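You operate a simulated robot arm through the tools that you are given. There is no shell and no other tool.

You run a simulated robot arm. Do the job below in one go: nothing can be reset, and whatever is moved stays where it is left.

Task
Brush the dust out of the green-edged tray and lid it.
Fine: slide it into the corner fence first, use the wooden brush, lay the brush back where it was, then seat the small lid board. Set down upright: brown wooden brush. What is to be rubbed or washed off counts as gone when no trace of it is left.

It is judged by the outcome, as a careful person would: the job done as asked, and still so three seconds after it is handed in. It fails if anything else is knocked over, pushed out of place, dropped, spilled or broken. A push-on lid holds only when it is set on centred and level and pressed home; a screw cap is set on level and turned clockwise until tight.

Robot
A 7-joint arm with a two-finger parallel gripper, fixed in place. Base frame: the origin is on the floor under the middle of its stand, x ahead of it, y to its left, z up; the work surface is at about z = 76. Readings come in cm, degrees, newtons and seconds.
It reaches about 137.2 cm from its shoulder. Its first joint turns from -149.0 to 149.0 degrees. Payload 3.43 kg.
The tool frame sits at the grasp point between the pads (the TCP): z along the fingers, y along the line on which they close. The tips reach 3 cm beyond it. The gripper opens to 9.4 cm. The fingers are 2.8 cm wide and 1 cm thick; the gripper's body (5 by 9.6 cm) begins 5.5 cm behind the TCP.
Orientation is that of the tool frame in the base frame, as a unit quaternion [w, x, y, z]. With the fingers straight down and closing along the base's y, the tool's x points along the base's -x, its y along +y and its z along -z.

Tools
- The arm moves only by the tool move_arm. Its argument "plan" is text: rows parted by semicolons, each of 7 numbers parted by spaces: the shift along the tool's x, y, z in cm, then the turn, a rotation vector about the tool's x, y, z in degrees, then the gripper command, from -1 (shut) to 1 (fully open), values between in proportion. In form: x y z ax ay az fingers; .... A call has 1 to 20 rows; each row is the pose to reach, as a shift and turn from the pose commanded when the call began, along the tool's axes at that moment. Each row takes 0.2 s and may step no farther than 5 cm and 8.6 degrees from the row before; otherwise, or with a gripper value out of range, the whole call is refused. A pose out of reach is approached as far as the arm can. The call stops where the force on the tool passes 90 N (or 10 N more than at its start, if that is more) or the arm is blocked; 0.2 s more then pass. The fingers move at their own pace (about 4.5 cm/s each) and stop on an object; they squeeze with about 31 N. The grip force told is the motor's: it shows also when the fingers shut on nothing. Time passes only in rows, and 0.2 s behind the last, so rows that repeat a pose let the fingers close. The reply holds the time, the measured pose of the TCP, the force on the tool along the base axes, the opening and the grip force, in the units named above and with some noise, with the torque about the TCP (base axes, N m) and any sound that the robot's microphone picked up.
- Cameras (640 x 400 px; columns grow to the right, rows downward): "scene" is fixed at [40.24, 50.04, 137.71]; the picture's right is [-0.98, -0.19, 0.00], its down [-0.09, 0.46, -0.89] and it looks along [0.17, -0.87, -0.46] (base axes); focal length 315 px, centre (320, 200). "wrist" rides on the gripper at [7.6, 1.4, -10.3] in the tool frame; the picture's right is [-0.18, 0.98, 0.00], its down [-0.75, -0.14, -0.64] and it looks along [-0.63, -0.12, 0.77] (tool axes); focal length 243 px, centre (320, 200). There is no depth. A picture from a camera that has moved, and an enlarged one, comes with that camera's place and axes in the base frame and with its lens.
- camera(camera): a new picture of that camera. The clock stands still meanwhile.
- zoom(camera, box): a new picture of the part [left, top, right, bottom] of that camera's present view, enlarged. The clock stands still meanwhile.
- hand_in(): hands the job in; it is judged then, once.

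Places have to be worked out from the pictures, the camera data and where the tool is seen. Open the gripper and draw the arm clear of the work before you hand the job in, unless the task says otherwise.

The tools are called after ">>>" by a JSON object that holds its "name" and its "arguments". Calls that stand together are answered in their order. move_arm: Moves the arm, as the interface text tells. Its arguments: {"type":"object","properties":{"plan":{"type":"string"}},"required":["plan"]} The other tools are called the same way: camera (camera) takes a picture; zoom (camera, box) takes an enlarged picture of a part of a camera's view; hand_in () hands the job in.

At the start:

```text
clock: 0.0
ee_pos: [47.44, -53.24, 104.88]
tcp_rot: [0.0, -0.001, 1.0, 0.0]
contact_force: [-0.1, -0.2, -0.2]
torque: [-0.02, -0.01, -0.01]
width: 9.38
finger_force: 0.1
```

scene: 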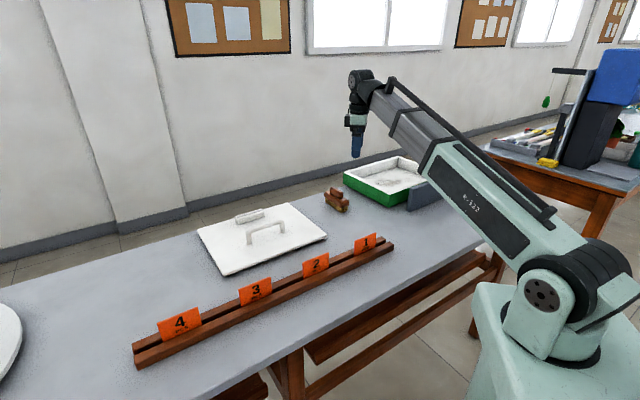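
wrist: 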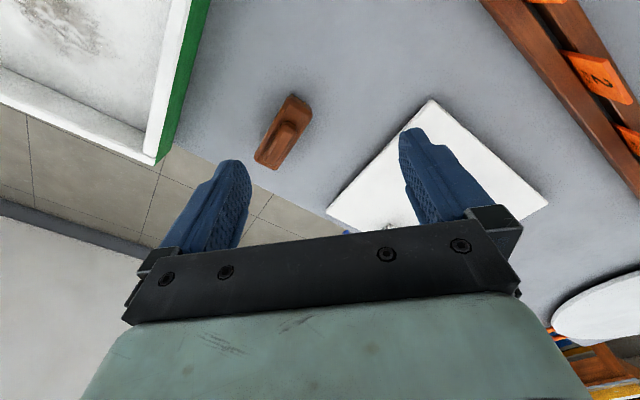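

I'll start by looking closer at the tray, fence, brush and lid in both cameras.

>>> {"name": "zoom", "arguments": {"camera": "scene", "box": [310, 140, 470, 240]}}

>>> {"name": "zoom", "arguments": {"camera": "scene", "box": [180, 170, 400, 308]}}

>>> {"name": "camera", "arguments": {"camera": "wrist"}}

```text
4.00 times, centred on (390, 190) of scene
camera zoom: at [40.24, 50.04, 137.71], right [-0.98, -0.19, 0.0], down [-0.09, 0.46, -0.89], along [0.17, -0.87, -0.46], focal length 1260 px, centre (40, 240)
```

zoom: 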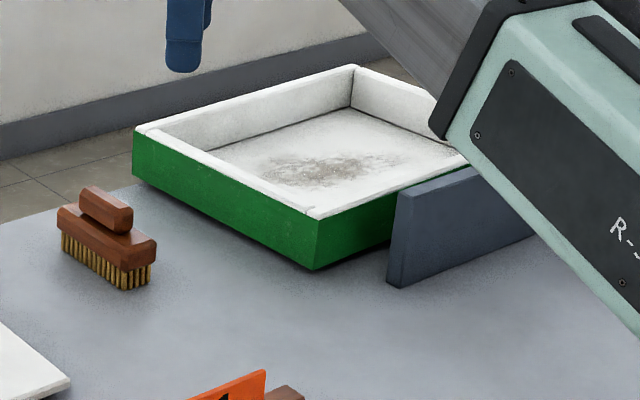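

```text
2.90 times, centred on (290, 239) of scene
camera zoom: at [40.24, 50.04, 137.71], right [-0.98, -0.19, 0.0], down [-0.09, 0.46, -0.89], along [0.17, -0.87, -0.46], focal length 913 px, centre (407, 87)
```

zoom: 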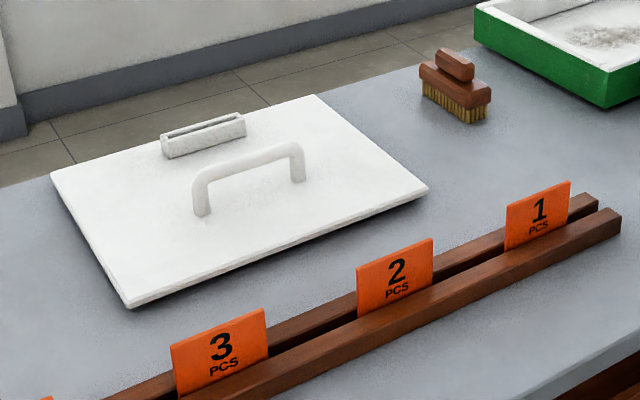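

```text
taken
camera wrist: at [39.93, -51.92, 115.13], right [0.18, 0.98, 0.0], down [0.75, -0.14, 0.64], along [0.63, -0.12, -0.77], focal length 243 px, centre (320, 200)
```

wrist: 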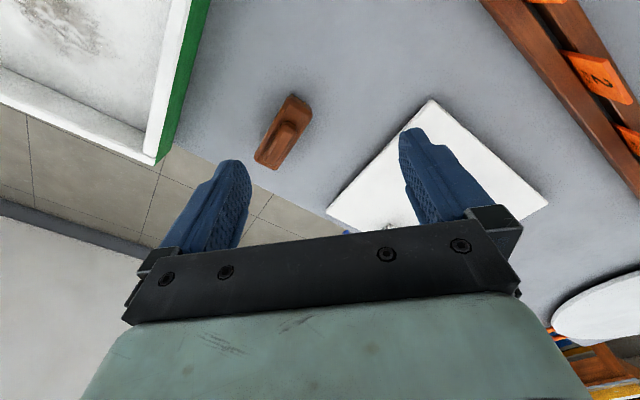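

The tray sits turned about 45° to the base with its centre near (32,-87), and a dark fence stands on its robot side. The brush is near (55,-60) and the lid is about 36x28 cm, centred near (77,-35). I'll raise and turn the wrist to see the fence corner and the tray from above.

>>> {"name": "move_arm", "arguments": {"plan": "4.04 -1.33 -1.01 0 0 4.5 1; 8.08 -2.66 -2.02 0 0 9 1; 12.12 -3.99 -3.03 0 0 13.5 1; 16.16 -5.32 -4.04 0 0 18 1; 20.2 -6.65 -5.05 0 0 22.5 1; 24.24 -7.98 -6.06 0 0 27 1; 28.28 -9.31 -7.07 0 0 31.5 1; 32.32 -10.64 -8.08 0 0 36 1; 36.36 -11.97 -9.09 0 0 40.5 1; 40.4 -13.3 -10.1 0 0 45 1; 40.4 -13.3 -10.1 0 0 45 1"}}

>>> {"name": "camera", "arguments": {"camera": "wrist"}}

>>> {"name": "camera", "arguments": {"camera": "scene"}}

```text
clock: 2.4
ee_pos: [6.87, -67.55, 113.05]
tcp_rot: [0.004, 0.383, 0.924, -0.009]
contact_force: [-0.5, -0.2, -0.4]
torque: [0.01, 0.02, -0.02]
width: 9.4
finger_force: 0.0
out of reach, approached as far as the arm can: row 7, 8, 9, 10, 11
```

```text
taken
camera wrist: at [2.7, -60.92, 123.23], right [0.83, 0.56, -0.01], down [0.43, -0.62, 0.65], along [0.36, -0.54, -0.76], focal length 243 px, centre (320, 200)
```

wrist: 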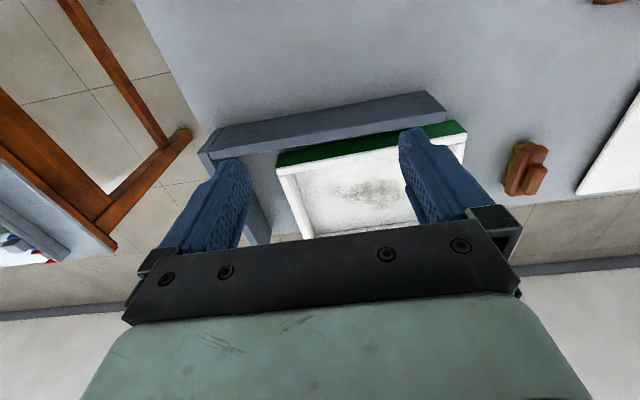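

```text
taken
```

scene: 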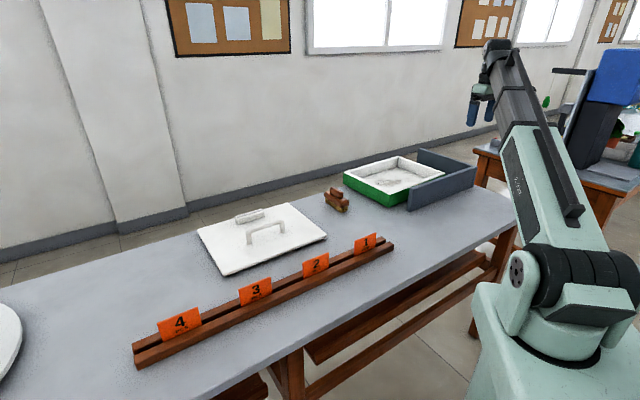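

The arm is now clear of the tray in the scene view, and the L-shaped fence shows on the tray's robot side and its far-right side. I'll zoom in on both cameras to measure the gaps.

>>> {"name": "zoom", "arguments": {"camera": "scene", "box": [330, 135, 490, 235]}}

>>> {"name": "zoom", "arguments": {"camera": "wrist", "box": [180, 80, 500, 280]}}

```text
4.00 times, centred on (410, 185) of scene
camera zoom: at [40.24, 50.04, 137.71], right [-0.98, -0.19, 0.0], down [-0.09, 0.46, -0.89], along [0.17, -0.87, -0.46], focal length 1260 px, centre (-40, 260)
```

zoom: 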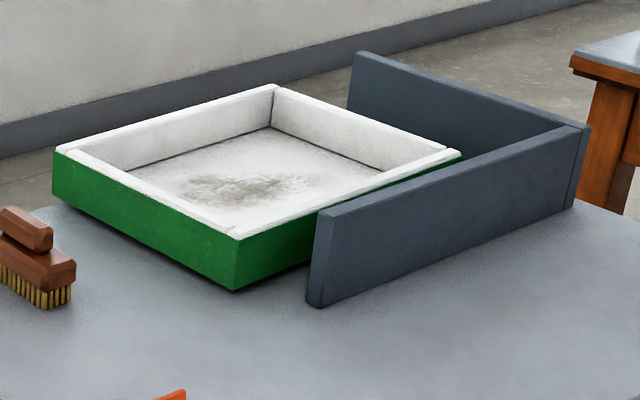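

```text
2.00 times, centred on (340, 180) of wrist
camera zoom: at [2.7, -60.92, 123.23], right [0.83, 0.56, -0.01], down [0.43, -0.62, 0.65], along [0.36, -0.54, -0.76], focal length 485 px, centre (280, 240)
```

zoom: 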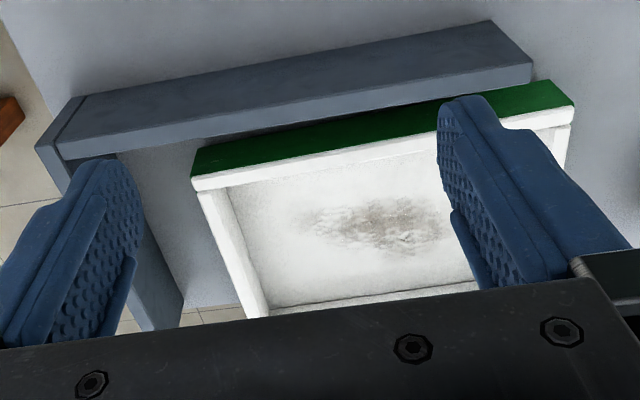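

The tray sits about 5–7 cm from the long fence plate and about 8 cm from the end plate, turned 2–3°. Before I touch anything I'll look closely at the lid, the brush and the white round object on the left.

>>> {"name": "zoom", "arguments": {"camera": "scene", "box": [190, 190, 340, 284]}}

>>> {"name": "zoom", "arguments": {"camera": "scene", "box": [310, 175, 374, 215]}}

>>> {"name": "zoom", "arguments": {"camera": "scene", "box": [0, 260, 160, 400]}}

```text
4.26 times, centred on (265, 237) of scene
camera zoom: at [40.24, 50.04, 137.71], right [-0.98, -0.19, 0.0], down [-0.09, 0.46, -0.89], along [0.17, -0.87, -0.46], focal length 1340 px, centre (554, 43)
```

zoom: 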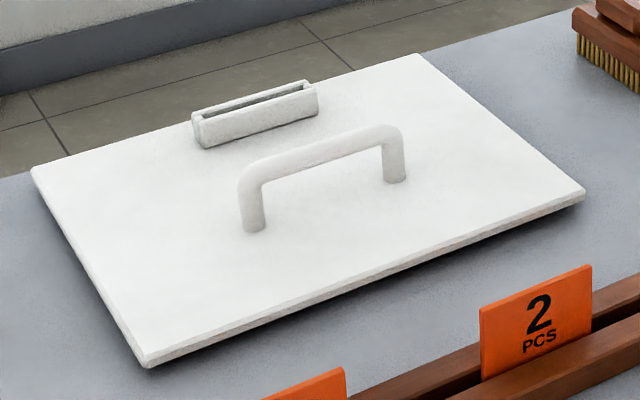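

```text
10.00 times, centred on (342, 195) of scene
camera zoom: at [40.24, 50.04, 137.71], right [-0.98, -0.19, 0.0], down [-0.09, 0.46, -0.89], along [0.17, -0.87, -0.46], focal length 3150 px, centre (100, 250)
```

zoom: 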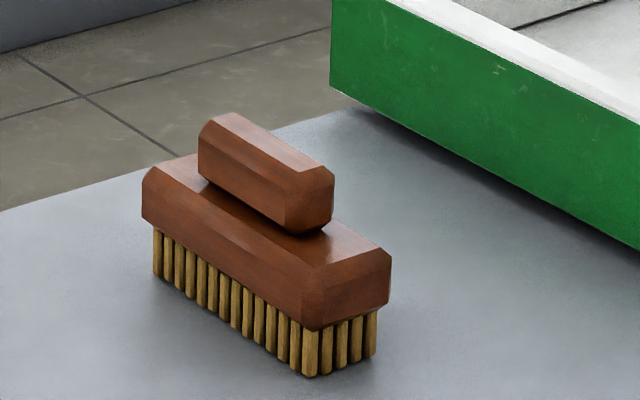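

```text
2.86 times, centred on (80, 330) of scene
camera zoom: at [40.24, 50.04, 137.71], right [-0.98, -0.19, 0.0], down [-0.09, 0.46, -0.89], along [0.17, -0.87, -0.46], focal length 900 px, centre (1006, -171)
```

zoom: 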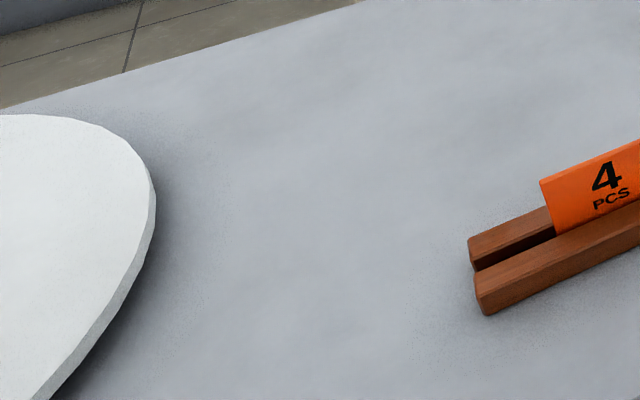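

The lid is the board with the handle, about 36x28 cm, which matches the tray's outer size. Next I close the fingers and move above the inside of the tray near its robot-side wall, so I can drag the tray from inside against the fence.

>>> {"name": "move_arm", "arguments": {"plan": "-3.57 0.32 2.14 0 0 0 -1; -7.14 0.65 4.29 0 0 0 -1; -10.7 0.97 6.43 0 0 0 -1; -14.3 1.29 8.57 0 0 0 -1; -17.8 1.61 10.7 0 0 0 -1; -21.4 1.94 12.9 0 0 0 -1; -24.98 2.26 15 0 0 0 -1; -24.98 2.26 15 0 0 0 -1; -24.98 2.26 15 0 0 0 -1; -24.98 2.26 15 0 0 0 -1"}}

>>> {"name": "camera", "arguments": {"camera": "wrist"}}

>>> {"name": "camera", "arguments": {"camera": "scene"}}

```text
clock: 4.6
ee_pos: [26.19, -83.57, 98.03]
tcp_rot: [0.0, 0.382, 0.924, 0.0]
contact_force: [-0.1, -1.1, 0.0]
torque: [-0.03, 0.0, -0.01]
width: 0.0
finger_force: 30.8
```

```text
taken
camera wrist: at [21.96, -77.23, 108.39], right [0.83, 0.56, 0.0], down [0.43, -0.63, 0.64], along [0.36, -0.53, -0.77], focal length 243 px, centre (320, 200)
```

wrist: 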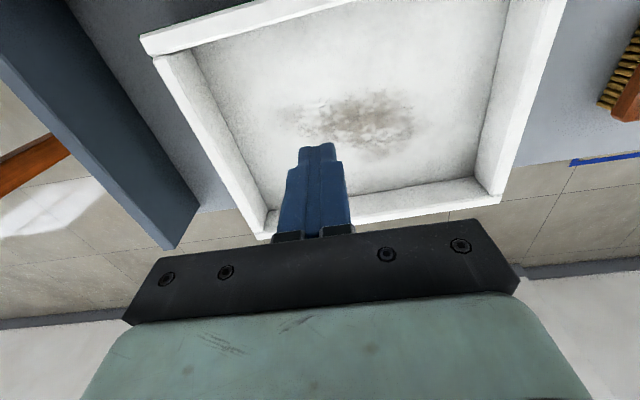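

```text
taken
```

scene: 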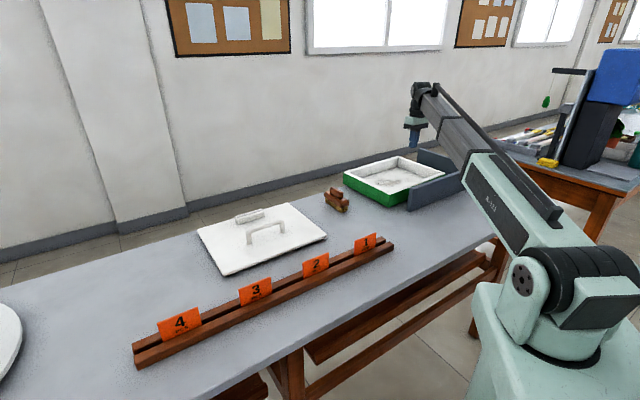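

The wrist view puts the tray's robot-side inner wall near n≈69.7, where n is the table-normal axis at 45°, and the end plate of the fence at s≈-65. I'll lower the closed fingers inside the tray at s≈-44, keeping them above its floor.

>>> {"name": "move_arm", "arguments": {"plan": "0.9 -1.2 4.5 0 0 0 -1; 1.8 -2.4 9 0 0 0 -1; 2.6 -3.43 12.5 0 0 0 -1; 2.6 -3.43 14.5 0 0 0 -1; 2.6 -3.43 15.5 0 0 0 -1; 2.6 -3.43 15.5 0 0 0 -1"}}

>>> {"name": "zoom", "arguments": {"camera": "scene", "box": [330, 135, 490, 235]}}

>>> {"name": "camera", "arguments": {"camera": "wrist"}}

```text
clock: 6.0
ee_pos: [22.07, -84.14, 82.78]
tcp_rot: [0.0, 0.382, 0.924, 0.0]
contact_force: [-0.3, 0.1, -0.2]
torque: [0.0, 0.0, -0.02]
width: 0.01
finger_force: 30.6
```

```text
4.00 times, centred on (410, 185) of scene
camera zoom: at [40.24, 50.04, 137.71], right [-0.98, -0.19, 0.0], down [-0.09, 0.46, -0.89], along [0.17, -0.87, -0.46], focal length 1260 px, centre (-40, 260)
```

zoom: 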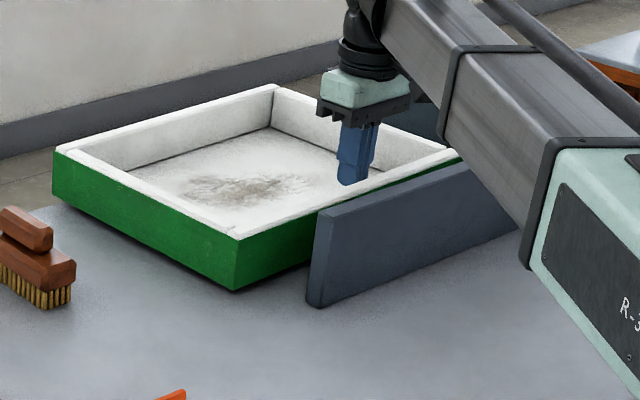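

```text
taken
camera wrist: at [17.78, -77.8, 92.98], right [0.83, 0.56, 0.0], down [0.43, -0.63, 0.64], along [0.36, -0.53, -0.77], focal length 243 px, centre (320, 200)
```

wrist: 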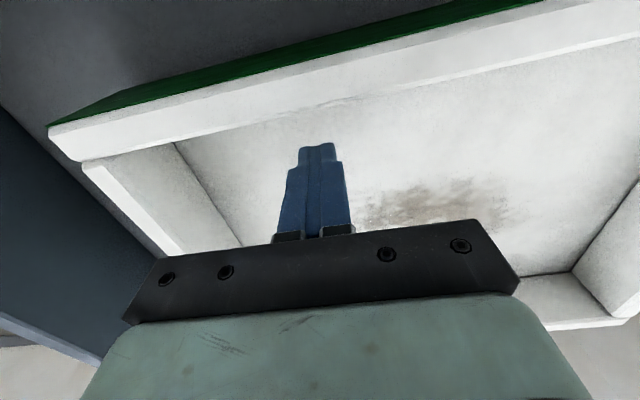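

The fingers hang clear inside the tray, with no force on them. I'll push slowly toward the long fence plate (tool +x) and watch the force for wall contact.

>>> {"name": "move_arm", "arguments": {"plan": "0.5 0 0 0 0 0 -1; 1 0 0 0 0 0 -1; 1.5 0 0 0 0 0 -1; 2 0 0 0 0 0 -1; 2.5 0 0 0 0 0 -1; 3 0 0 0 0 0 -1; 3.4 0 0 0 0 0 -1; 3.8 0 0 0 0 0 -1; 4.2 0 0 0 0 0 -1"}}

>>> {"name": "camera", "arguments": {"camera": "wrist"}}

```text
clock: 8.0
ee_pos: [19.01, -81.2, 82.74]
tcp_rot: [0.001, 0.382, 0.924, 0.0]
contact_force: [1.1, 0.2, -0.4]
torque: [-0.01, 0.0, -0.07]
width: 0.0
finger_force: 31.9
```

```text
taken
camera wrist: at [14.77, -74.82, 92.94], right [0.83, 0.56, 0.0], down [0.43, -0.63, 0.64], along [0.36, -0.53, -0.77], focal length 243 px, centre (320, 200)
```

wrist: 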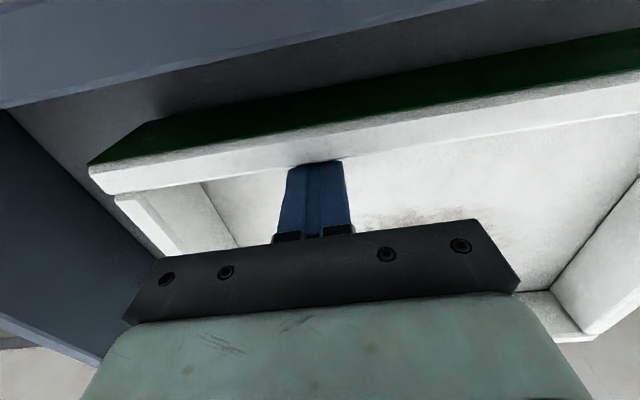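

The fingertips are now right at the wall, with TCP n≈70.9 and about 1 N of force. I'll keep pushing in small steps and check the force and tray motion.

>>> {"name": "move_arm", "arguments": {"plan": "0.3 0 0 0 0 0 -1; 0.6 0 0 0 0 0 -1; 0.9 0 0 0 0 0 -1; 1.2 0 0 0 0 0 -1; 1.5 0 0 0 0 0 -1; 1.8 0 0 0 0 0 -1; 2.1 0 0 0 0 0 -1"}}

>>> {"name": "camera", "arguments": {"camera": "wrist"}}

>>> {"name": "zoom", "arguments": {"camera": "scene", "box": [330, 135, 490, 235]}}

```text
clock: 9.6
ee_pos: [17.66, -79.6, 82.8]
tcp_rot: [0.0, 0.383, 0.924, 0.0]
contact_force: [1.0, -1.0, 0.9]
torque: [-0.02, 0.0, -0.01]
width: 0.0
finger_force: 31.3
```

```text
taken
camera wrist: at [13.3, -73.35, 92.92], right [0.83, 0.56, 0.0], down [0.43, -0.63, 0.64], along [0.36, -0.53, -0.77], focal length 243 px, centre (320, 200)
```

wrist: 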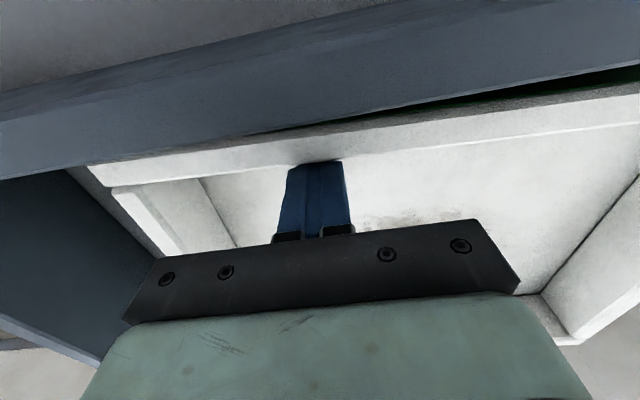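

```text
4.00 times, centred on (410, 185) of scene
camera zoom: at [40.24, 50.04, 137.71], right [-0.98, -0.19, 0.0], down [-0.09, 0.46, -0.89], along [0.17, -0.87, -0.46], focal length 1260 px, centre (-40, 260)
```

zoom: 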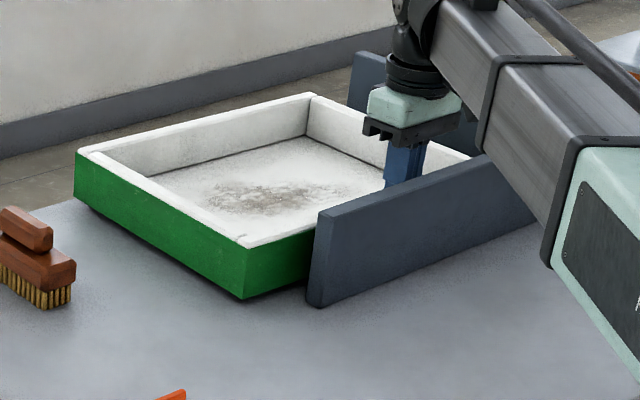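

The tray slides easily and its left end is closing on the fence plate. I'll continue in 0.2 cm steps until the force rises.

>>> {"name": "move_arm", "arguments": {"plan": "0.2 0 0 0 0 0 -1; 0.4 0 0 0 0 0 -1; 0.6 0 0 0 0 0 -1; 0.8 0 0 0 0 0 -1; 1.0 0 0 0 0 0 -1; 1.2 0 0 0 0 0 -1"}}

>>> {"name": "camera", "arguments": {"camera": "wrist"}}

>>> {"name": "zoom", "arguments": {"camera": "scene", "box": [330, 135, 490, 235]}}

```text
clock: 11.0
ee_pos: [16.76, -79.01, 82.63]
tcp_rot: [0.0, 0.382, 0.924, -0.001]
contact_force: [1.5, -1.7, -0.2]
torque: [-0.02, 0.01, -0.02]
width: 0.0
finger_force: 31.3
```

```text
taken
camera wrist: at [12.45, -72.54, 92.89], right [0.83, 0.56, 0.0], down [0.43, -0.63, 0.64], along [0.36, -0.53, -0.77], focal length 243 px, centre (320, 200)
```

wrist: 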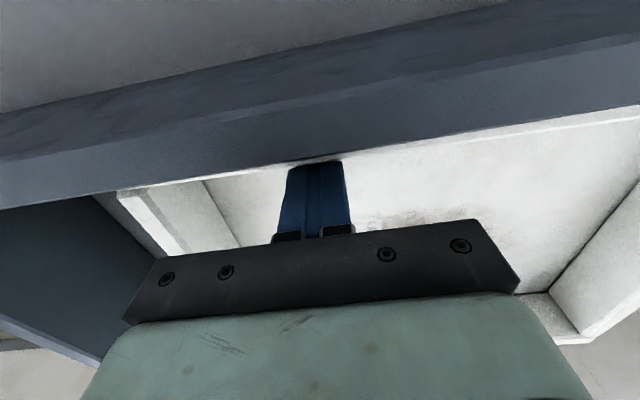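

```text
4.00 times, centred on (410, 185) of scene
camera zoom: at [40.24, 50.04, 137.71], right [-0.98, -0.19, 0.0], down [-0.09, 0.46, -0.89], along [0.17, -0.87, -0.46], focal length 1260 px, centre (-40, 260)
```

zoom: 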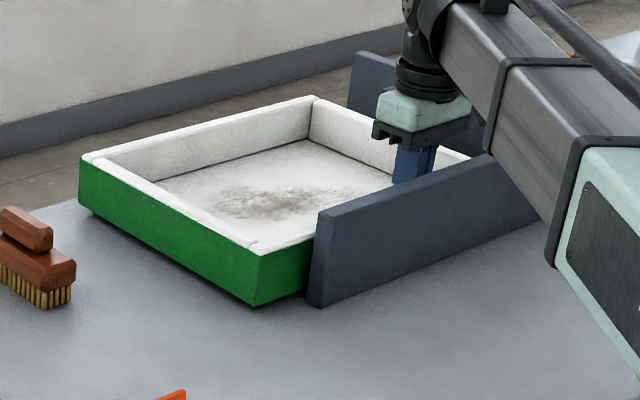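

The reaction force is about 2.3 N, so the tray is still just sliding. I'll continue in finer 0.15 cm steps.

>>> {"name": "move_arm", "arguments": {"plan": "0.15 0 0 0 0 0 -1; 0.3 0 0 0 0 0 -1; 0.45 0 0 0 0 0 -1; 0.6 0 0 0 0 0 -1; 0.6 0 0 0 0 0 -1"}}

>>> {"name": "zoom", "arguments": {"camera": "scene", "box": [330, 135, 490, 235]}}

```text
clock: 12.2
ee_pos: [16.53, -78.68, 82.55]
tcp_rot: [0.001, 0.381, 0.924, -0.002]
contact_force: [22.5, -24.3, 4.7]
torque: [0.11, 0.06, -0.02]
width: 0.0
finger_force: 30.9
```

```text
4.00 times, centred on (410, 185) of scene
camera zoom: at [40.24, 50.04, 137.71], right [-0.98, -0.19, 0.0], down [-0.09, 0.46, -0.89], along [0.17, -0.87, -0.46], focal length 1260 px, centre (-40, 260)
```

zoom: 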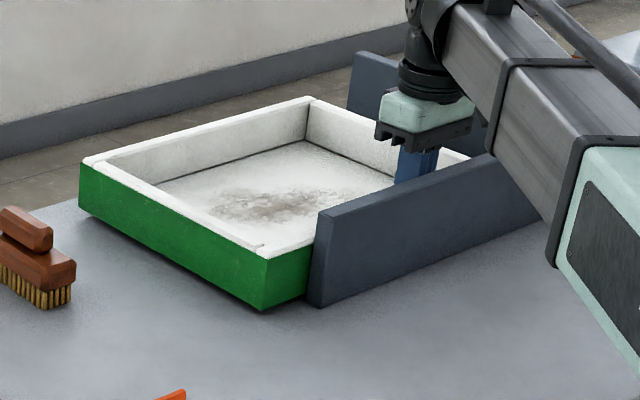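

The force jumped to about 33 N, so the tray is against the long fence plate and flush (TCP n≈67.3). I'll back off, stay inside the tray, and move toward the wall that faces the end plate.

>>> {"name": "move_arm", "arguments": {"plan": "-1 0 -0.2 0 0 0 -1; -3 -1 -0.5 0 0 0 -1; -5.5 -3 -0.5 0 0 0 -1; -7.5 -5 -0.5 0 0 0 -1; -8 -6.5 -0.5 0 0 0 -1; -8 -7 -0.5 0 0 0 -1; -8 -7.5 -0.5 0 0 0 -1; -8 -8 -0.5 0 0 0 -1"}}

>>> {"name": "camera", "arguments": {"camera": "wrist"}}

>>> {"name": "zoom", "arguments": {"camera": "scene", "box": [330, 135, 490, 235]}}

```text
clock: 14.0
ee_pos: [16.23, -89.69, 83.15]
tcp_rot: [0.0, 0.382, 0.924, 0.001]
contact_force: [0.2, -0.4, -0.3]
torque: [0.01, 0.03, 0.02]
width: 0.02
finger_force: 30.9
```

```text
taken
camera wrist: at [11.96, -83.37, 93.39], right [0.83, 0.56, 0.0], down [0.43, -0.63, 0.64], along [0.36, -0.53, -0.77], focal length 243 px, centre (320, 200)
```

wrist: 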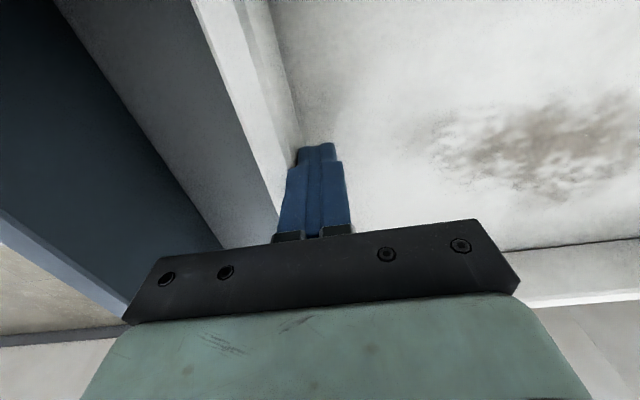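

```text
4.00 times, centred on (410, 185) of scene
camera zoom: at [40.24, 50.04, 137.71], right [-0.98, -0.19, 0.0], down [-0.09, 0.46, -0.89], along [0.17, -0.87, -0.46], focal length 1260 px, centre (-40, 260)
```

zoom: 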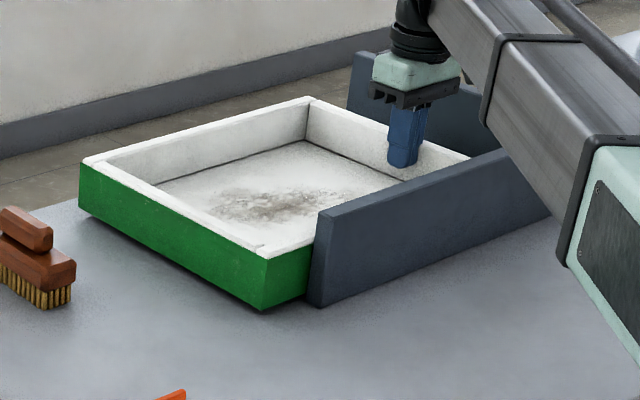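

The fingers are just short of that wall (TCP s≈-51.9). I'll push toward the end plate (tool −y) in small steps, about 7.5 cm at first.

>>> {"name": "move_arm", "arguments": {"plan": "0 -0.4 0 0 0 0 -1; 0 -0.8 0 0 0 0 -1; 0 -1.2 0 0 0 0 -1; 0 -1.6 0 0 0 0 -1; 0 -2 0 0 0 0 -1; 0 -2.4 0 0 0 0 -1; 0 -2.8 0 0 0 0 -1; 0 -3.2 0 0 0 0 -1; 0 -3.6 0 0 0 0 -1; 0 -4 0 0 0 0 -1; 0 -4.4 0 0 0 0 -1; 0 -4.8 0 0 0 0 -1; 0 -5.2 0 0 0 0 -1; 0 -5.6 0 0 0 0 -1; 0 -6 0 0 0 0 -1; 0 -6.4 0 0 0 0 -1; 0 -6.8 0 0 0 0 -1; 0 -7.2 0 0 0 0 -1; 0 -7.6 0 0 0 0 -1"}}

>>> {"name": "camera", "arguments": {"camera": "wrist"}}

>>> {"name": "zoom", "arguments": {"camera": "scene", "box": [330, 135, 490, 235]}}

```text
clock: 18.0
ee_pos: [10.94, -95.16, 83.24]
tcp_rot: [0.001, 0.382, 0.924, 0.0]
contact_force: [0.8, 1.0, 1.6]
torque: [0.02, -0.02, 0.05]
width: 0.0
finger_force: 30.6
```

```text
taken
camera wrist: at [6.63, -88.77, 93.44], right [0.83, 0.56, 0.0], down [0.43, -0.63, 0.64], along [0.36, -0.53, -0.77], focal length 243 px, centre (320, 200)
```

wrist: 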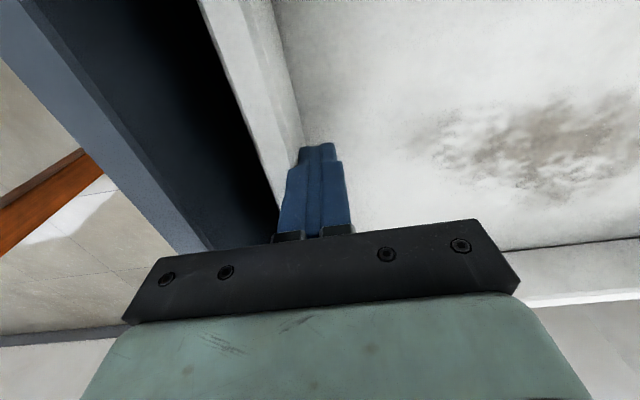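

```text
4.00 times, centred on (410, 185) of scene
camera zoom: at [40.24, 50.04, 137.71], right [-0.98, -0.19, 0.0], down [-0.09, 0.46, -0.89], along [0.17, -0.87, -0.46], focal length 1260 px, centre (-40, 260)
```

zoom: 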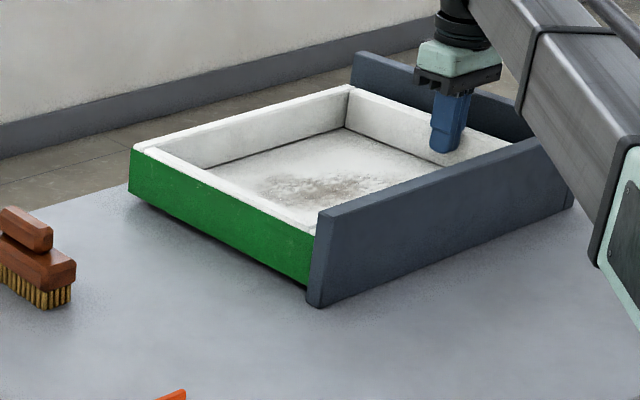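

The tray is sliding along the fence with about 1.3 N of force, and roughly 3 cm of gap is left to the end plate. I continue in finer steps.

>>> {"name": "move_arm", "arguments": {"plan": "0 -0.25 0 0 0 0 -1; 0 -0.5 0 0 0 0 -1; 0 -0.75 0 0 0 0 -1; 0 -1 0 0 0 0 -1; 0 -1.25 0 0 0 0 -1; 0 -1.5 0 0 0 0 -1; 0 -1.75 0 0 0 0 -1; 0 -2 0 0 0 0 -1"}}

>>> {"name": "camera", "arguments": {"camera": "wrist"}}

```text
clock: 19.8
ee_pos: [9.51, -96.64, 83.2]
tcp_rot: [0.0, 0.383, 0.924, 0.0]
contact_force: [1.5, 1.5, 1.7]
torque: [0.01, -0.06, 0.02]
width: 0.0
finger_force: 31.0
```

```text
taken
camera wrist: at [5.26, -90.21, 93.39], right [0.83, 0.56, 0.0], down [0.43, -0.63, 0.64], along [0.36, -0.53, -0.77], focal length 243 px, centre (320, 200)
```

wrist: 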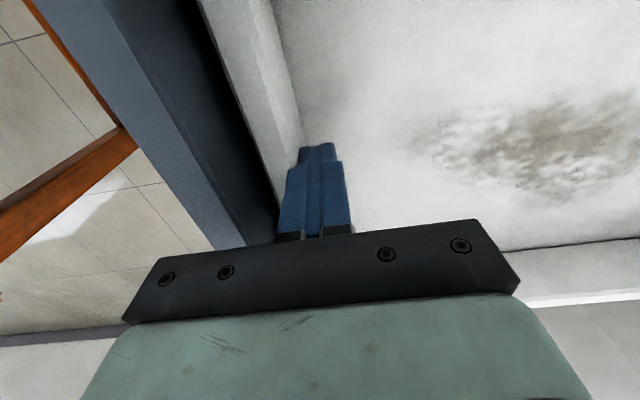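

A small gap still shows between the tray wall and the end plate, so I push on in 0.15 cm steps.

>>> {"name": "move_arm", "arguments": {"plan": "0 -0.2 0 0 0 0 -1; 0 -0.4 0 0 0 0 -1; 0 -0.55 0 0 0 0 -1; 0 -0.7 0 0 0 0 -1; 0 -0.85 0 0 0 0 -1; 0 -1 0 0 0 0 -1"}}

>>> {"name": "camera", "arguments": {"camera": "wrist"}}

```text
clock: 21.2
ee_pos: [8.93, -97.09, 83.24]
tcp_rot: [0.0, 0.381, 0.924, 0.001]
contact_force: [12.0, 13.7, -1.3]
torque: [0.2, -0.15, -0.03]
width: 0.01
finger_force: 30.9
```

```text
taken
camera wrist: at [4.68, -90.76, 93.42], right [0.82, 0.57, 0.0], down [0.43, -0.63, 0.64], along [0.36, -0.53, -0.77], focal length 243 px, centre (320, 200)
```

wrist: 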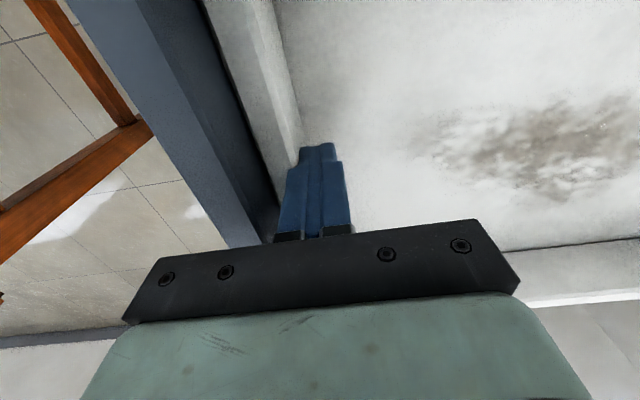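

The force is up to 18 N, so contact with the end plate has begun (TCP s≈-62.3). I'll press slightly more to seat it, then back off into the middle.

>>> {"name": "move_arm", "arguments": {"plan": "0 -0.1 0 0 0 0 -1; 0 -0.2 0 0 0 0 -1; 0 -0.2 0 0 0 0 -1"}}

```text
clock: 22.0
ee_pos: [8.91, -97.14, 83.23]
tcp_rot: [0.001, 0.383, 0.924, 0.004]
contact_force: [30.2, 30.0, -4.7]
torque: [0.4, -0.4, -0.04]
width: 0.0
finger_force: 30.9
```

The position held firm at about 42 N, so the tray is seated on the end plate. I'll back off and re-push once against the long plate at the tray's middle to make sure both sides are flush.

>>> {"name": "move_arm", "arguments": {"plan": "0 1.2 0 0 0 0 -1; 0 5 0 0 0 0 -1; 0 9 0 0 0 0 -1; 1.5 13 0 0 0 0 -1; 4 14.5 0 0 0 0 -1; 5.5 14.5 0 0 0 0 -1; 6.5 14.5 0 0 0 0 -1; 6.8 14.5 0 0 0 0 -1; 7.1 14.5 0 0 0 0 -1; 7.4 14.5 0 0 0 0 -1; 7.6 14.5 0 0 0 0 -1"}}

```text
clock: 24.4
ee_pos: [13.42, -81.75, 83.17]
tcp_rot: [0.001, 0.383, 0.924, 0.001]
contact_force: [0.5, 0.6, -0.2]
torque: [-0.01, 0.03, 0.0]
width: 0.0
finger_force: 31.1
```

TCP n≈67.3 with no force yet, so I press a few millimetres more.

>>> {"name": "move_arm", "arguments": {"plan": "0.12 0 0 0 0 0 -1; 0.24 0 0 0 0 0 -1; 0.36 0 0 0 0 0 -1; 0.48 0 0 0 0 0 -1; 0.48 0 0 0 0 0 -1"}}

```text
clock: 25.6
ee_pos: [13.33, -81.74, 83.19]
tcp_rot: [0.003, 0.382, 0.924, 0.0]
contact_force: [24.5, -22.0, 8.6]
torque: [0.01, -0.17, -0.06]
width: 0.0
finger_force: 31.1
```

It's firm at 33 N and n≈67.2, so both fence sides are touched. I back off, lift out, and look at the result.

>>> {"name": "move_arm", "arguments": {"plan": "-1.5 0 0 0 0 0 -1; -4 0 -3 0 0 0 -1; -4 0 -8 0 0 0 -1; -4 0 -12.5 0 0 0 -1; -4 0 -17 0 0 0 -1; -4 0 -21 0 0 0 -1; -4 0 -21 0 0 0 -1"}}

>>> {"name": "camera", "arguments": {"camera": "wrist"}}

>>> {"name": "zoom", "arguments": {"camera": "scene", "box": [330, 135, 490, 235]}}

```text
clock: 27.2
ee_pos: [16.27, -84.28, 104.21]
tcp_rot: [-0.001, 0.382, 0.924, 0.0]
contact_force: [0.1, 1.2, 0.4]
torque: [0.0, 0.03, -0.01]
width: 0.0
finger_force: 31.5
```

```text
taken
camera wrist: at [11.8, -77.96, 114.47], right [0.83, 0.56, 0.0], down [0.43, -0.63, 0.64], along [0.36, -0.53, -0.77], focal length 243 px, centre (320, 200)
```

wrist: 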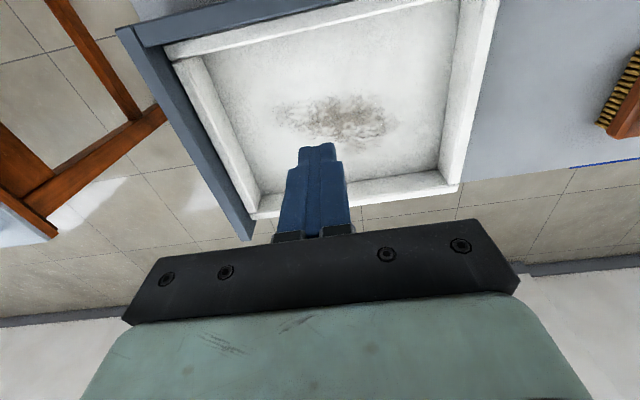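

```text
4.00 times, centred on (410, 185) of scene
camera zoom: at [40.24, 50.04, 137.71], right [-0.98, -0.19, 0.0], down [-0.09, 0.46, -0.89], along [0.17, -0.87, -0.46], focal length 1260 px, centre (-40, 260)
```

zoom: 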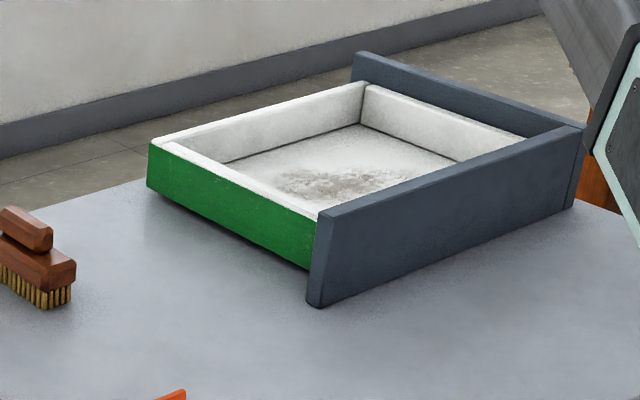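

The tray is now seated in the corner on both sides. I'll zoom the wrist view to measure the tray and dust precisely.

>>> {"name": "zoom", "arguments": {"camera": "wrist", "box": [100, 0, 500, 250]}}

>>> {"name": "zoom", "arguments": {"camera": "wrist", "box": [240, 50, 440, 175]}}

```text
1.60 times, centred on (300, 125) of wrist
camera zoom: at [11.8, -77.96, 114.47], right [0.83, 0.56, 0.0], down [0.43, -0.63, 0.64], along [0.36, -0.53, -0.77], focal length 388 px, centre (352, 320)
```

zoom: 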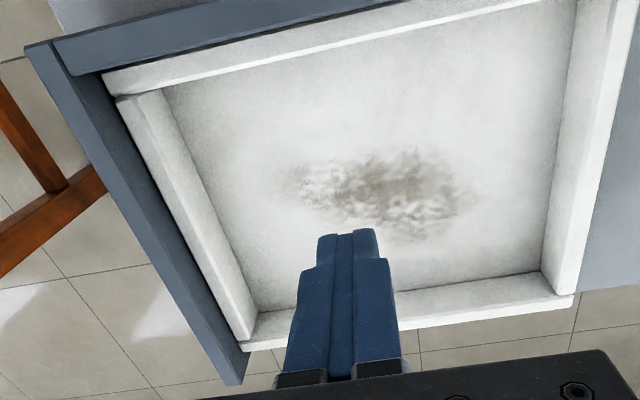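

```text
3.20 times, centred on (340, 112) of wrist
camera zoom: at [11.8, -77.96, 114.47], right [0.83, 0.56, 0.0], down [0.43, -0.63, 0.64], along [0.36, -0.53, -0.77], focal length 776 px, centre (256, 480)
```

zoom: 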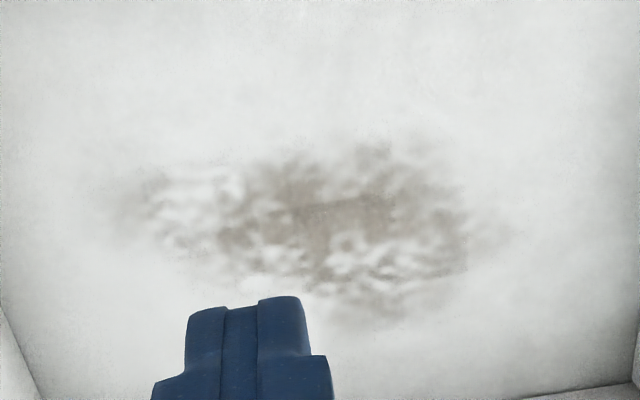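

The tray is square in the fence, with its centre at about s=-47, n=77.9, and the dust spans s≈-57..-36, n≈74..85. I'll go over to the brush and look at it from above.

>>> {"name": "move_arm", "arguments": {"plan": "-0.9 4.4 0.4 0 0 0 -1; -1.8 8.8 0.8 0 0 0 -1; -2.7 13.2 1.2 0 0 0 0; -3.6 17.6 1.6 0 0 0 1; -4.5 22 2 0 0 0 1; -5.4 26.4 2.4 0 0 0 1; -6.2 30.8 2.8 0 0 0 1; -7.1 35.2 3.3 0 0 0 1; -8 39.6 3.8 0 0 0 1; -8.9 44 4.2 0 0 0 1; -8.9 44 4.2 0 0 0 1; -8.9 44 4.2 0 0 0 1"}}

>>> {"name": "camera", "arguments": {"camera": "wrist"}}

>>> {"name": "zoom", "arguments": {"camera": "wrist", "box": [220, 0, 420, 125]}}

```text
clock: 29.8
ee_pos: [53.41, -59.4, 100.03]
tcp_rot: [0.0, 0.382, 0.924, -0.001]
contact_force: [1.8, -0.1, -0.5]
torque: [0.01, 0.02, -0.02]
width: 9.39
finger_force: 0.1
```

```text
taken
camera wrist: at [49.18, -53.07, 110.25], right [0.83, 0.56, 0.0], down [0.43, -0.63, 0.64], along [0.36, -0.53, -0.77], focal length 243 px, centre (320, 200)
```

wrist: 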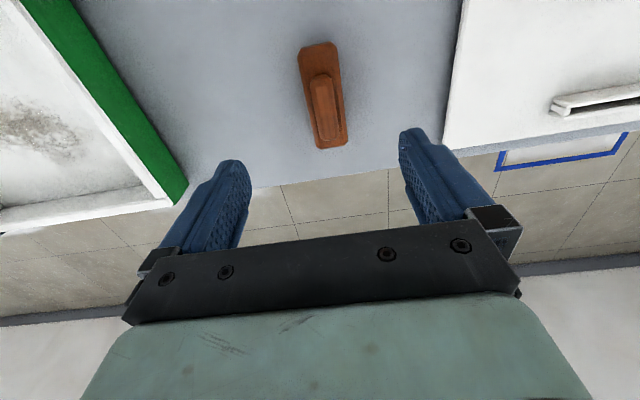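

```text
3.20 times, centred on (320, 62) of wrist
camera zoom: at [49.18, -53.07, 110.25], right [0.83, 0.56, 0.0], down [0.43, -0.63, 0.64], along [0.36, -0.53, -0.77], focal length 776 px, centre (320, 640)
```

zoom: 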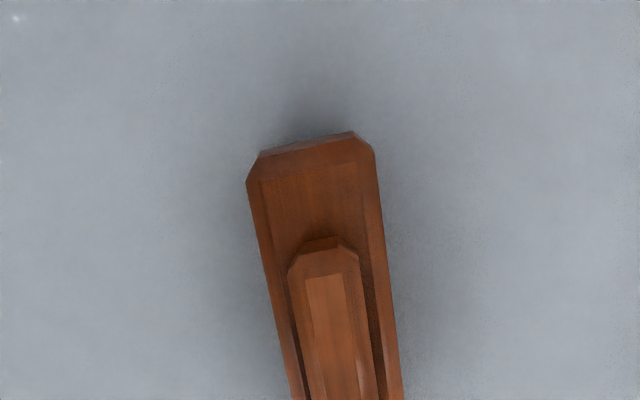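

The brush is nicely in view under the gripper. There is also something blue-edged past the table's far edge near the lid, so I'll zoom in to identify it and measure the brush.

>>> {"name": "zoom", "arguments": {"camera": "wrist", "box": [430, 50, 640, 200]}}

>>> {"name": "zoom", "arguments": {"camera": "wrist", "box": [270, 30, 380, 160]}}

```text
2.67 times, centred on (535, 125) of wrist
camera zoom: at [49.18, -53.07, 110.25], right [0.83, 0.56, 0.0], down [0.43, -0.63, 0.64], along [0.36, -0.53, -0.77], focal length 647 px, centre (-253, 400)
```

zoom: 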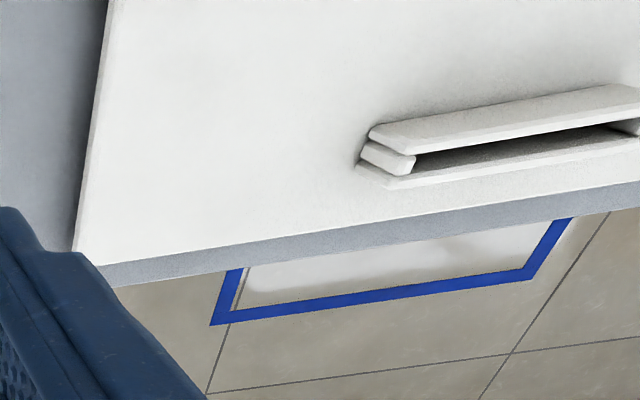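

```text
3.08 times, centred on (325, 95) of wrist
camera zoom: at [49.18, -53.07, 110.25], right [0.83, 0.56, 0.0], down [0.43, -0.63, 0.64], along [0.36, -0.53, -0.77], focal length 746 px, centre (305, 523)
```

zoom: 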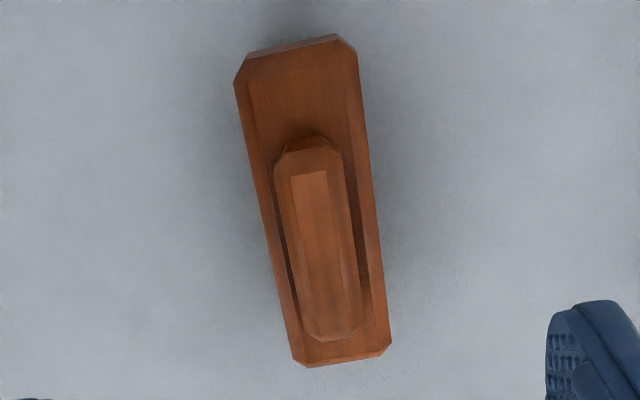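

The brush block lies along n with its centre at s≈-4.0, n≈82.4 and a width of about 4.1 cm, so the gripper orientation already matches. The blue-framed thing is on the floor and has no part in this. I lower the open gripper to straddle the block.

>>> {"name": "move_arm", "arguments": {"plan": "-1 0.1 4 0 0 0 1; -2 0.2 8 0 0 0 1; -2.7 0.24 12 0 0 0 1; -2.7 0.24 15 0 0 0 1; -2.7 0.24 17.5 0 0 0 1; -2.7 0.24 19 0 0 0 1; -2.7 0.24 19.4 0 0 0 1; -2.7 0.24 19.4 0 0 0 1"}}

>>> {"name": "camera", "arguments": {"camera": "wrist"}}

>>> {"name": "zoom", "arguments": {"camera": "scene", "box": [290, 150, 402, 220]}}

```text
clock: 31.6
ee_pos: [55.52, -61.14, 80.56]
tcp_rot: [0.0, 0.383, 0.924, 0.001]
contact_force: [-0.2, -0.2, -0.2]
torque: [0.02, -0.01, -0.01]
width: 9.39
finger_force: 0.1
```

```text
taken
camera wrist: at [51.22, -54.78, 90.78], right [0.83, 0.56, 0.0], down [0.43, -0.63, 0.64], along [0.36, -0.53, -0.77], focal length 243 px, centre (320, 200)
```

wrist: 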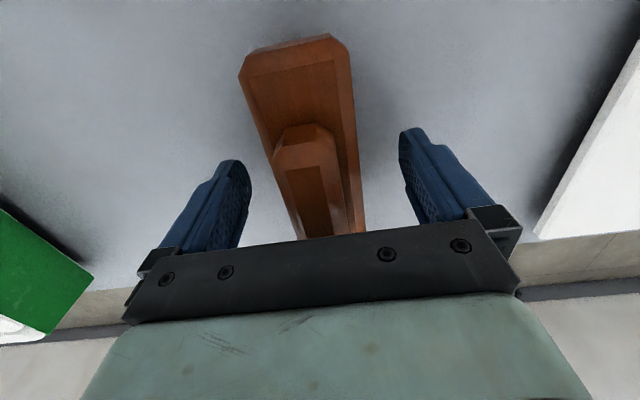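

```text
5.71 times, centred on (346, 185) of scene
camera zoom: at [40.24, 50.04, 137.71], right [-0.98, -0.19, 0.0], down [-0.09, 0.46, -0.89], along [0.17, -0.87, -0.46], focal length 1800 px, centre (171, 286)
```

zoom: 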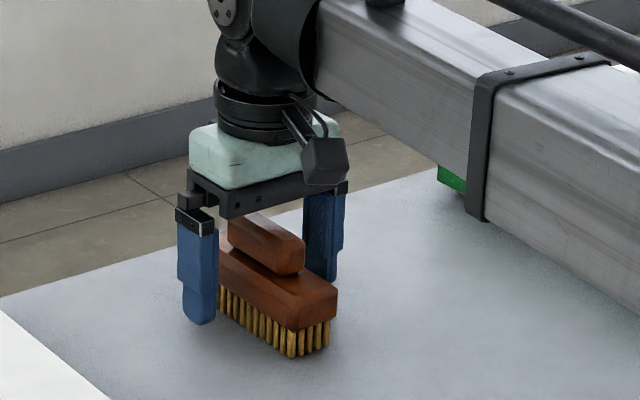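

The gripper straddles the block centred to within about a millimetre, with zero force. I close the fingers to grip it.

>>> {"name": "move_arm", "arguments": {"plan": "0 0 0 0 0 0 -1; 0 0 0 0 0 0 -1; 0 0 0 0 0 0 -1; 0 0 0 0 0 0 -1; 0 0 0 0 0 0 -1; 0 0 0 0 0 0 -1"}}

>>> {"name": "camera", "arguments": {"camera": "wrist"}}

>>> {"name": "zoom", "arguments": {"camera": "scene", "box": [290, 150, 402, 220]}}

```text
clock: 33.0
ee_pos: [55.5, -61.13, 80.6]
tcp_rot: [0.0, 0.383, 0.924, 0.0]
contact_force: [-0.3, -1.1, -0.6]
torque: [-0.04, 0.0, 0.04]
width: 4.77
finger_force: 31.0
```

```text
taken
camera wrist: at [51.22, -54.79, 90.79], right [0.83, 0.56, 0.0], down [0.43, -0.63, 0.64], along [0.36, -0.53, -0.77], focal length 243 px, centre (320, 200)
```

wrist: 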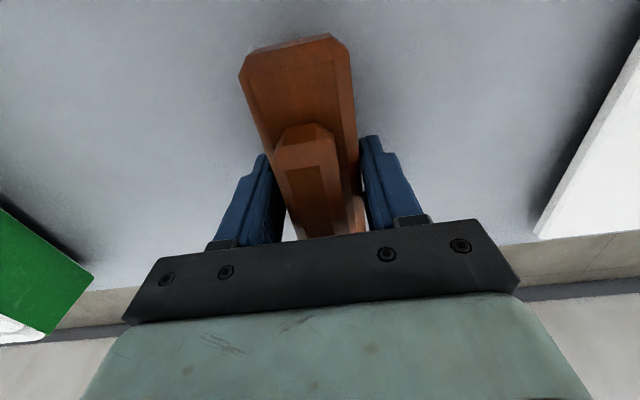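

```text
5.71 times, centred on (346, 185) of scene
camera zoom: at [40.24, 50.04, 137.71], right [-0.98, -0.19, 0.0], down [-0.09, 0.46, -0.89], along [0.17, -0.87, -0.46], focal length 1800 px, centre (171, 286)
```

zoom: 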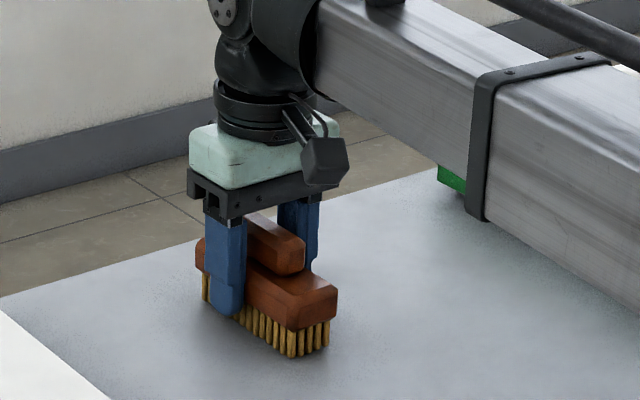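

The brush is gripped (width 4.77 cm) and did not shift; its home TCP is (55.5, -61.13, 80.6). I lift it straight up and carry it above the tray centre.

>>> {"name": "move_arm", "arguments": {"plan": "0 0 -2 0 0 0 -1; 0 0 -6 0 0 0 -1; 0 0 -10 0 0 0 -1; 0.2 -4 -13 0 0 0 -1; 0.5 -8.5 -13 0 0 0 -1; 0.9 -13 -13 0 0 0 -1; 1.2 -17.5 -13 0 0 0 -1; 1.5 -22 -13 0 0 0 -1; 1.8 -26.5 -13 0 0 0 -1; 2.1 -31 -13 0 0 0 -1; 2.4 -35.5 -13 0 0 0 -1; 2.7 -39.5 -13 0 0 0 -1; 3 -42.9 -13 0 0 0 -1; 3 -42.9 -13 0 0 0 -1"}}

>>> {"name": "camera", "arguments": {"camera": "wrist"}}

>>> {"name": "zoom", "arguments": {"camera": "scene", "box": [330, 115, 490, 215]}}

```text
clock: 36.0
ee_pos: [22.91, -89.43, 93.68]
tcp_rot: [0.0, 0.383, 0.924, 0.0]
contact_force: [-0.9, -0.4, -1.4]
torque: [0.04, 0.02, 0.03]
width: 4.77
finger_force: 31.7
```

```text
taken
camera wrist: at [18.73, -83.09, 103.86], right [0.83, 0.56, 0.0], down [0.43, -0.63, 0.64], along [0.36, -0.53, -0.77], focal length 243 px, centre (320, 200)
```

wrist: 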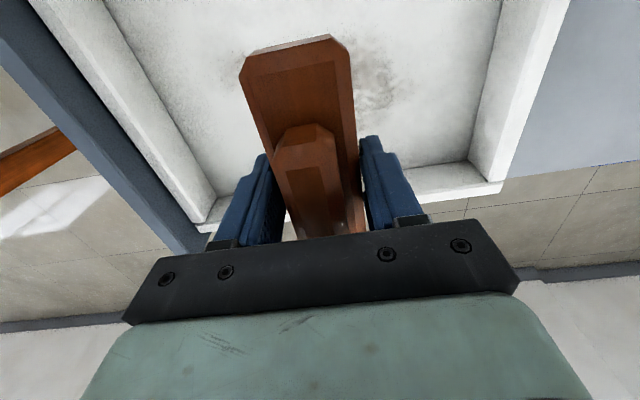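

```text
4.00 times, centred on (410, 165) of scene
camera zoom: at [40.24, 50.04, 137.71], right [-0.98, -0.19, 0.0], down [-0.09, 0.46, -0.89], along [0.17, -0.87, -0.46], focal length 1260 px, centre (-40, 340)
```

zoom: 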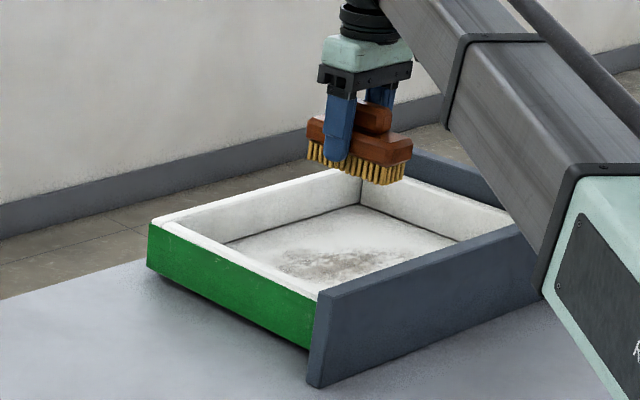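

The brush is held level above the dust at s≈-47, n≈79.4. I lower it toward the tray floor, stopping about 2 cm short.

>>> {"name": "move_arm", "arguments": {"plan": "0 0 4 0 0 0 -1; 0 0 7.5 0 0 0 -1; 0 0 9.5 0 0 0 -1; 0 0 10.5 0 0 0 -1; 0 0 11 0 0 0 -1; 0 0 11 0 0 0 -1"}}

```text
clock: 37.4
ee_pos: [22.93, -89.28, 82.58]
tcp_rot: [0.0, 0.382, 0.924, 0.0]
contact_force: [-0.2, 0.6, -1.3]
torque: [-0.03, -0.01, 0.0]
width: 4.79
finger_force: 31.7
```

There's no contact yet at TCP z=82.6. I step down in 0.15 cm increments to find the floor.

>>> {"name": "move_arm", "arguments": {"plan": "0 0 0.15 0 0 0 -1; 0 0 0.3 0 0 0 -1; 0 0 0.45 0 0 0 -1; 0 0 0.6 0 0 0 -1; 0 0 0.6 0 0 0 -1"}}

```text
clock: 38.6
ee_pos: [23.13, -89.32, 82.18]
tcp_rot: [0.001, 0.383, 0.924, 0.0]
contact_force: [0.7, -0.1, 26.0]
torque: [-0.02, -0.01, 0.01]
width: 4.82
finger_force: 30.7
```

The floor is touched at TCP z≈82.2 with 26 N, so I ease up by about 1 mm and sweep along −s. Then I'll check the dust.

>>> {"name": "move_arm", "arguments": {"plan": "0 0 -0.1 0 0 0 -1; 0 -1.2 -0.1 0 0 0 -1; 0 -2.4 -0.1 0 0 0 -1; 0 -3.6 -0.1 0 0 0 -1; 0 -4.8 -0.1 0 0 0 -1; 0 -6 -0.1 0 0 0 -1; 0 -7.2 -0.1 0 0 0 -1; 0 -8.4 -0.1 0 0 0 -1; 0 -9.6 -0.1 0 0 0 -1; 0 -10.8 -0.1 0 0 0 -1"}}

>>> {"name": "camera", "arguments": {"camera": "wrist"}}

>>> {"name": "zoom", "arguments": {"camera": "scene", "box": [330, 115, 490, 215]}}

```text
clock: 40.8
ee_pos: [15.44, -97.06, 82.18]
tcp_rot: [-0.001, 0.383, 0.924, 0.0]
contact_force: [5.6, 4.2, 19.6]
torque: [0.15, 0.0, -0.02]
width: 4.78
finger_force: 31.1
```

```text
taken
camera wrist: at [11.16, -90.63, 92.35], right [0.83, 0.56, 0.0], down [0.43, -0.63, 0.64], along [0.36, -0.53, -0.77], focal length 243 px, centre (320, 200)
```

wrist: 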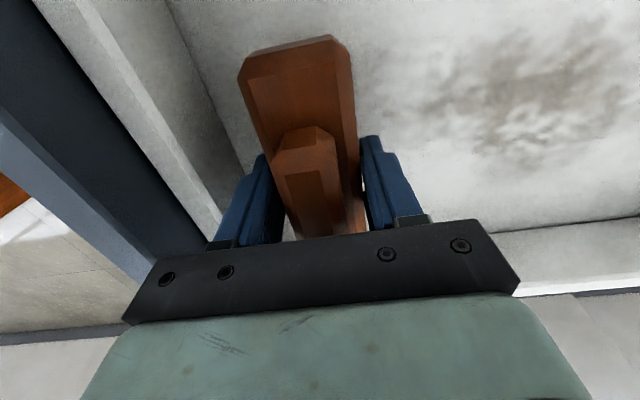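

```text
4.00 times, centred on (410, 165) of scene
camera zoom: at [40.24, 50.04, 137.71], right [-0.98, -0.19, 0.0], down [-0.09, 0.46, -0.89], along [0.17, -0.87, -0.46], focal length 1260 px, centre (-40, 340)
```

zoom: 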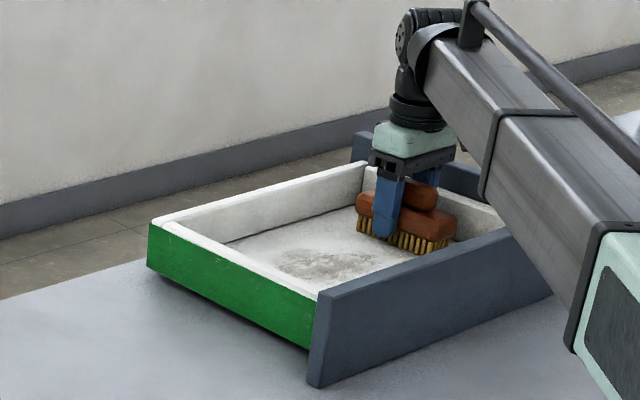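

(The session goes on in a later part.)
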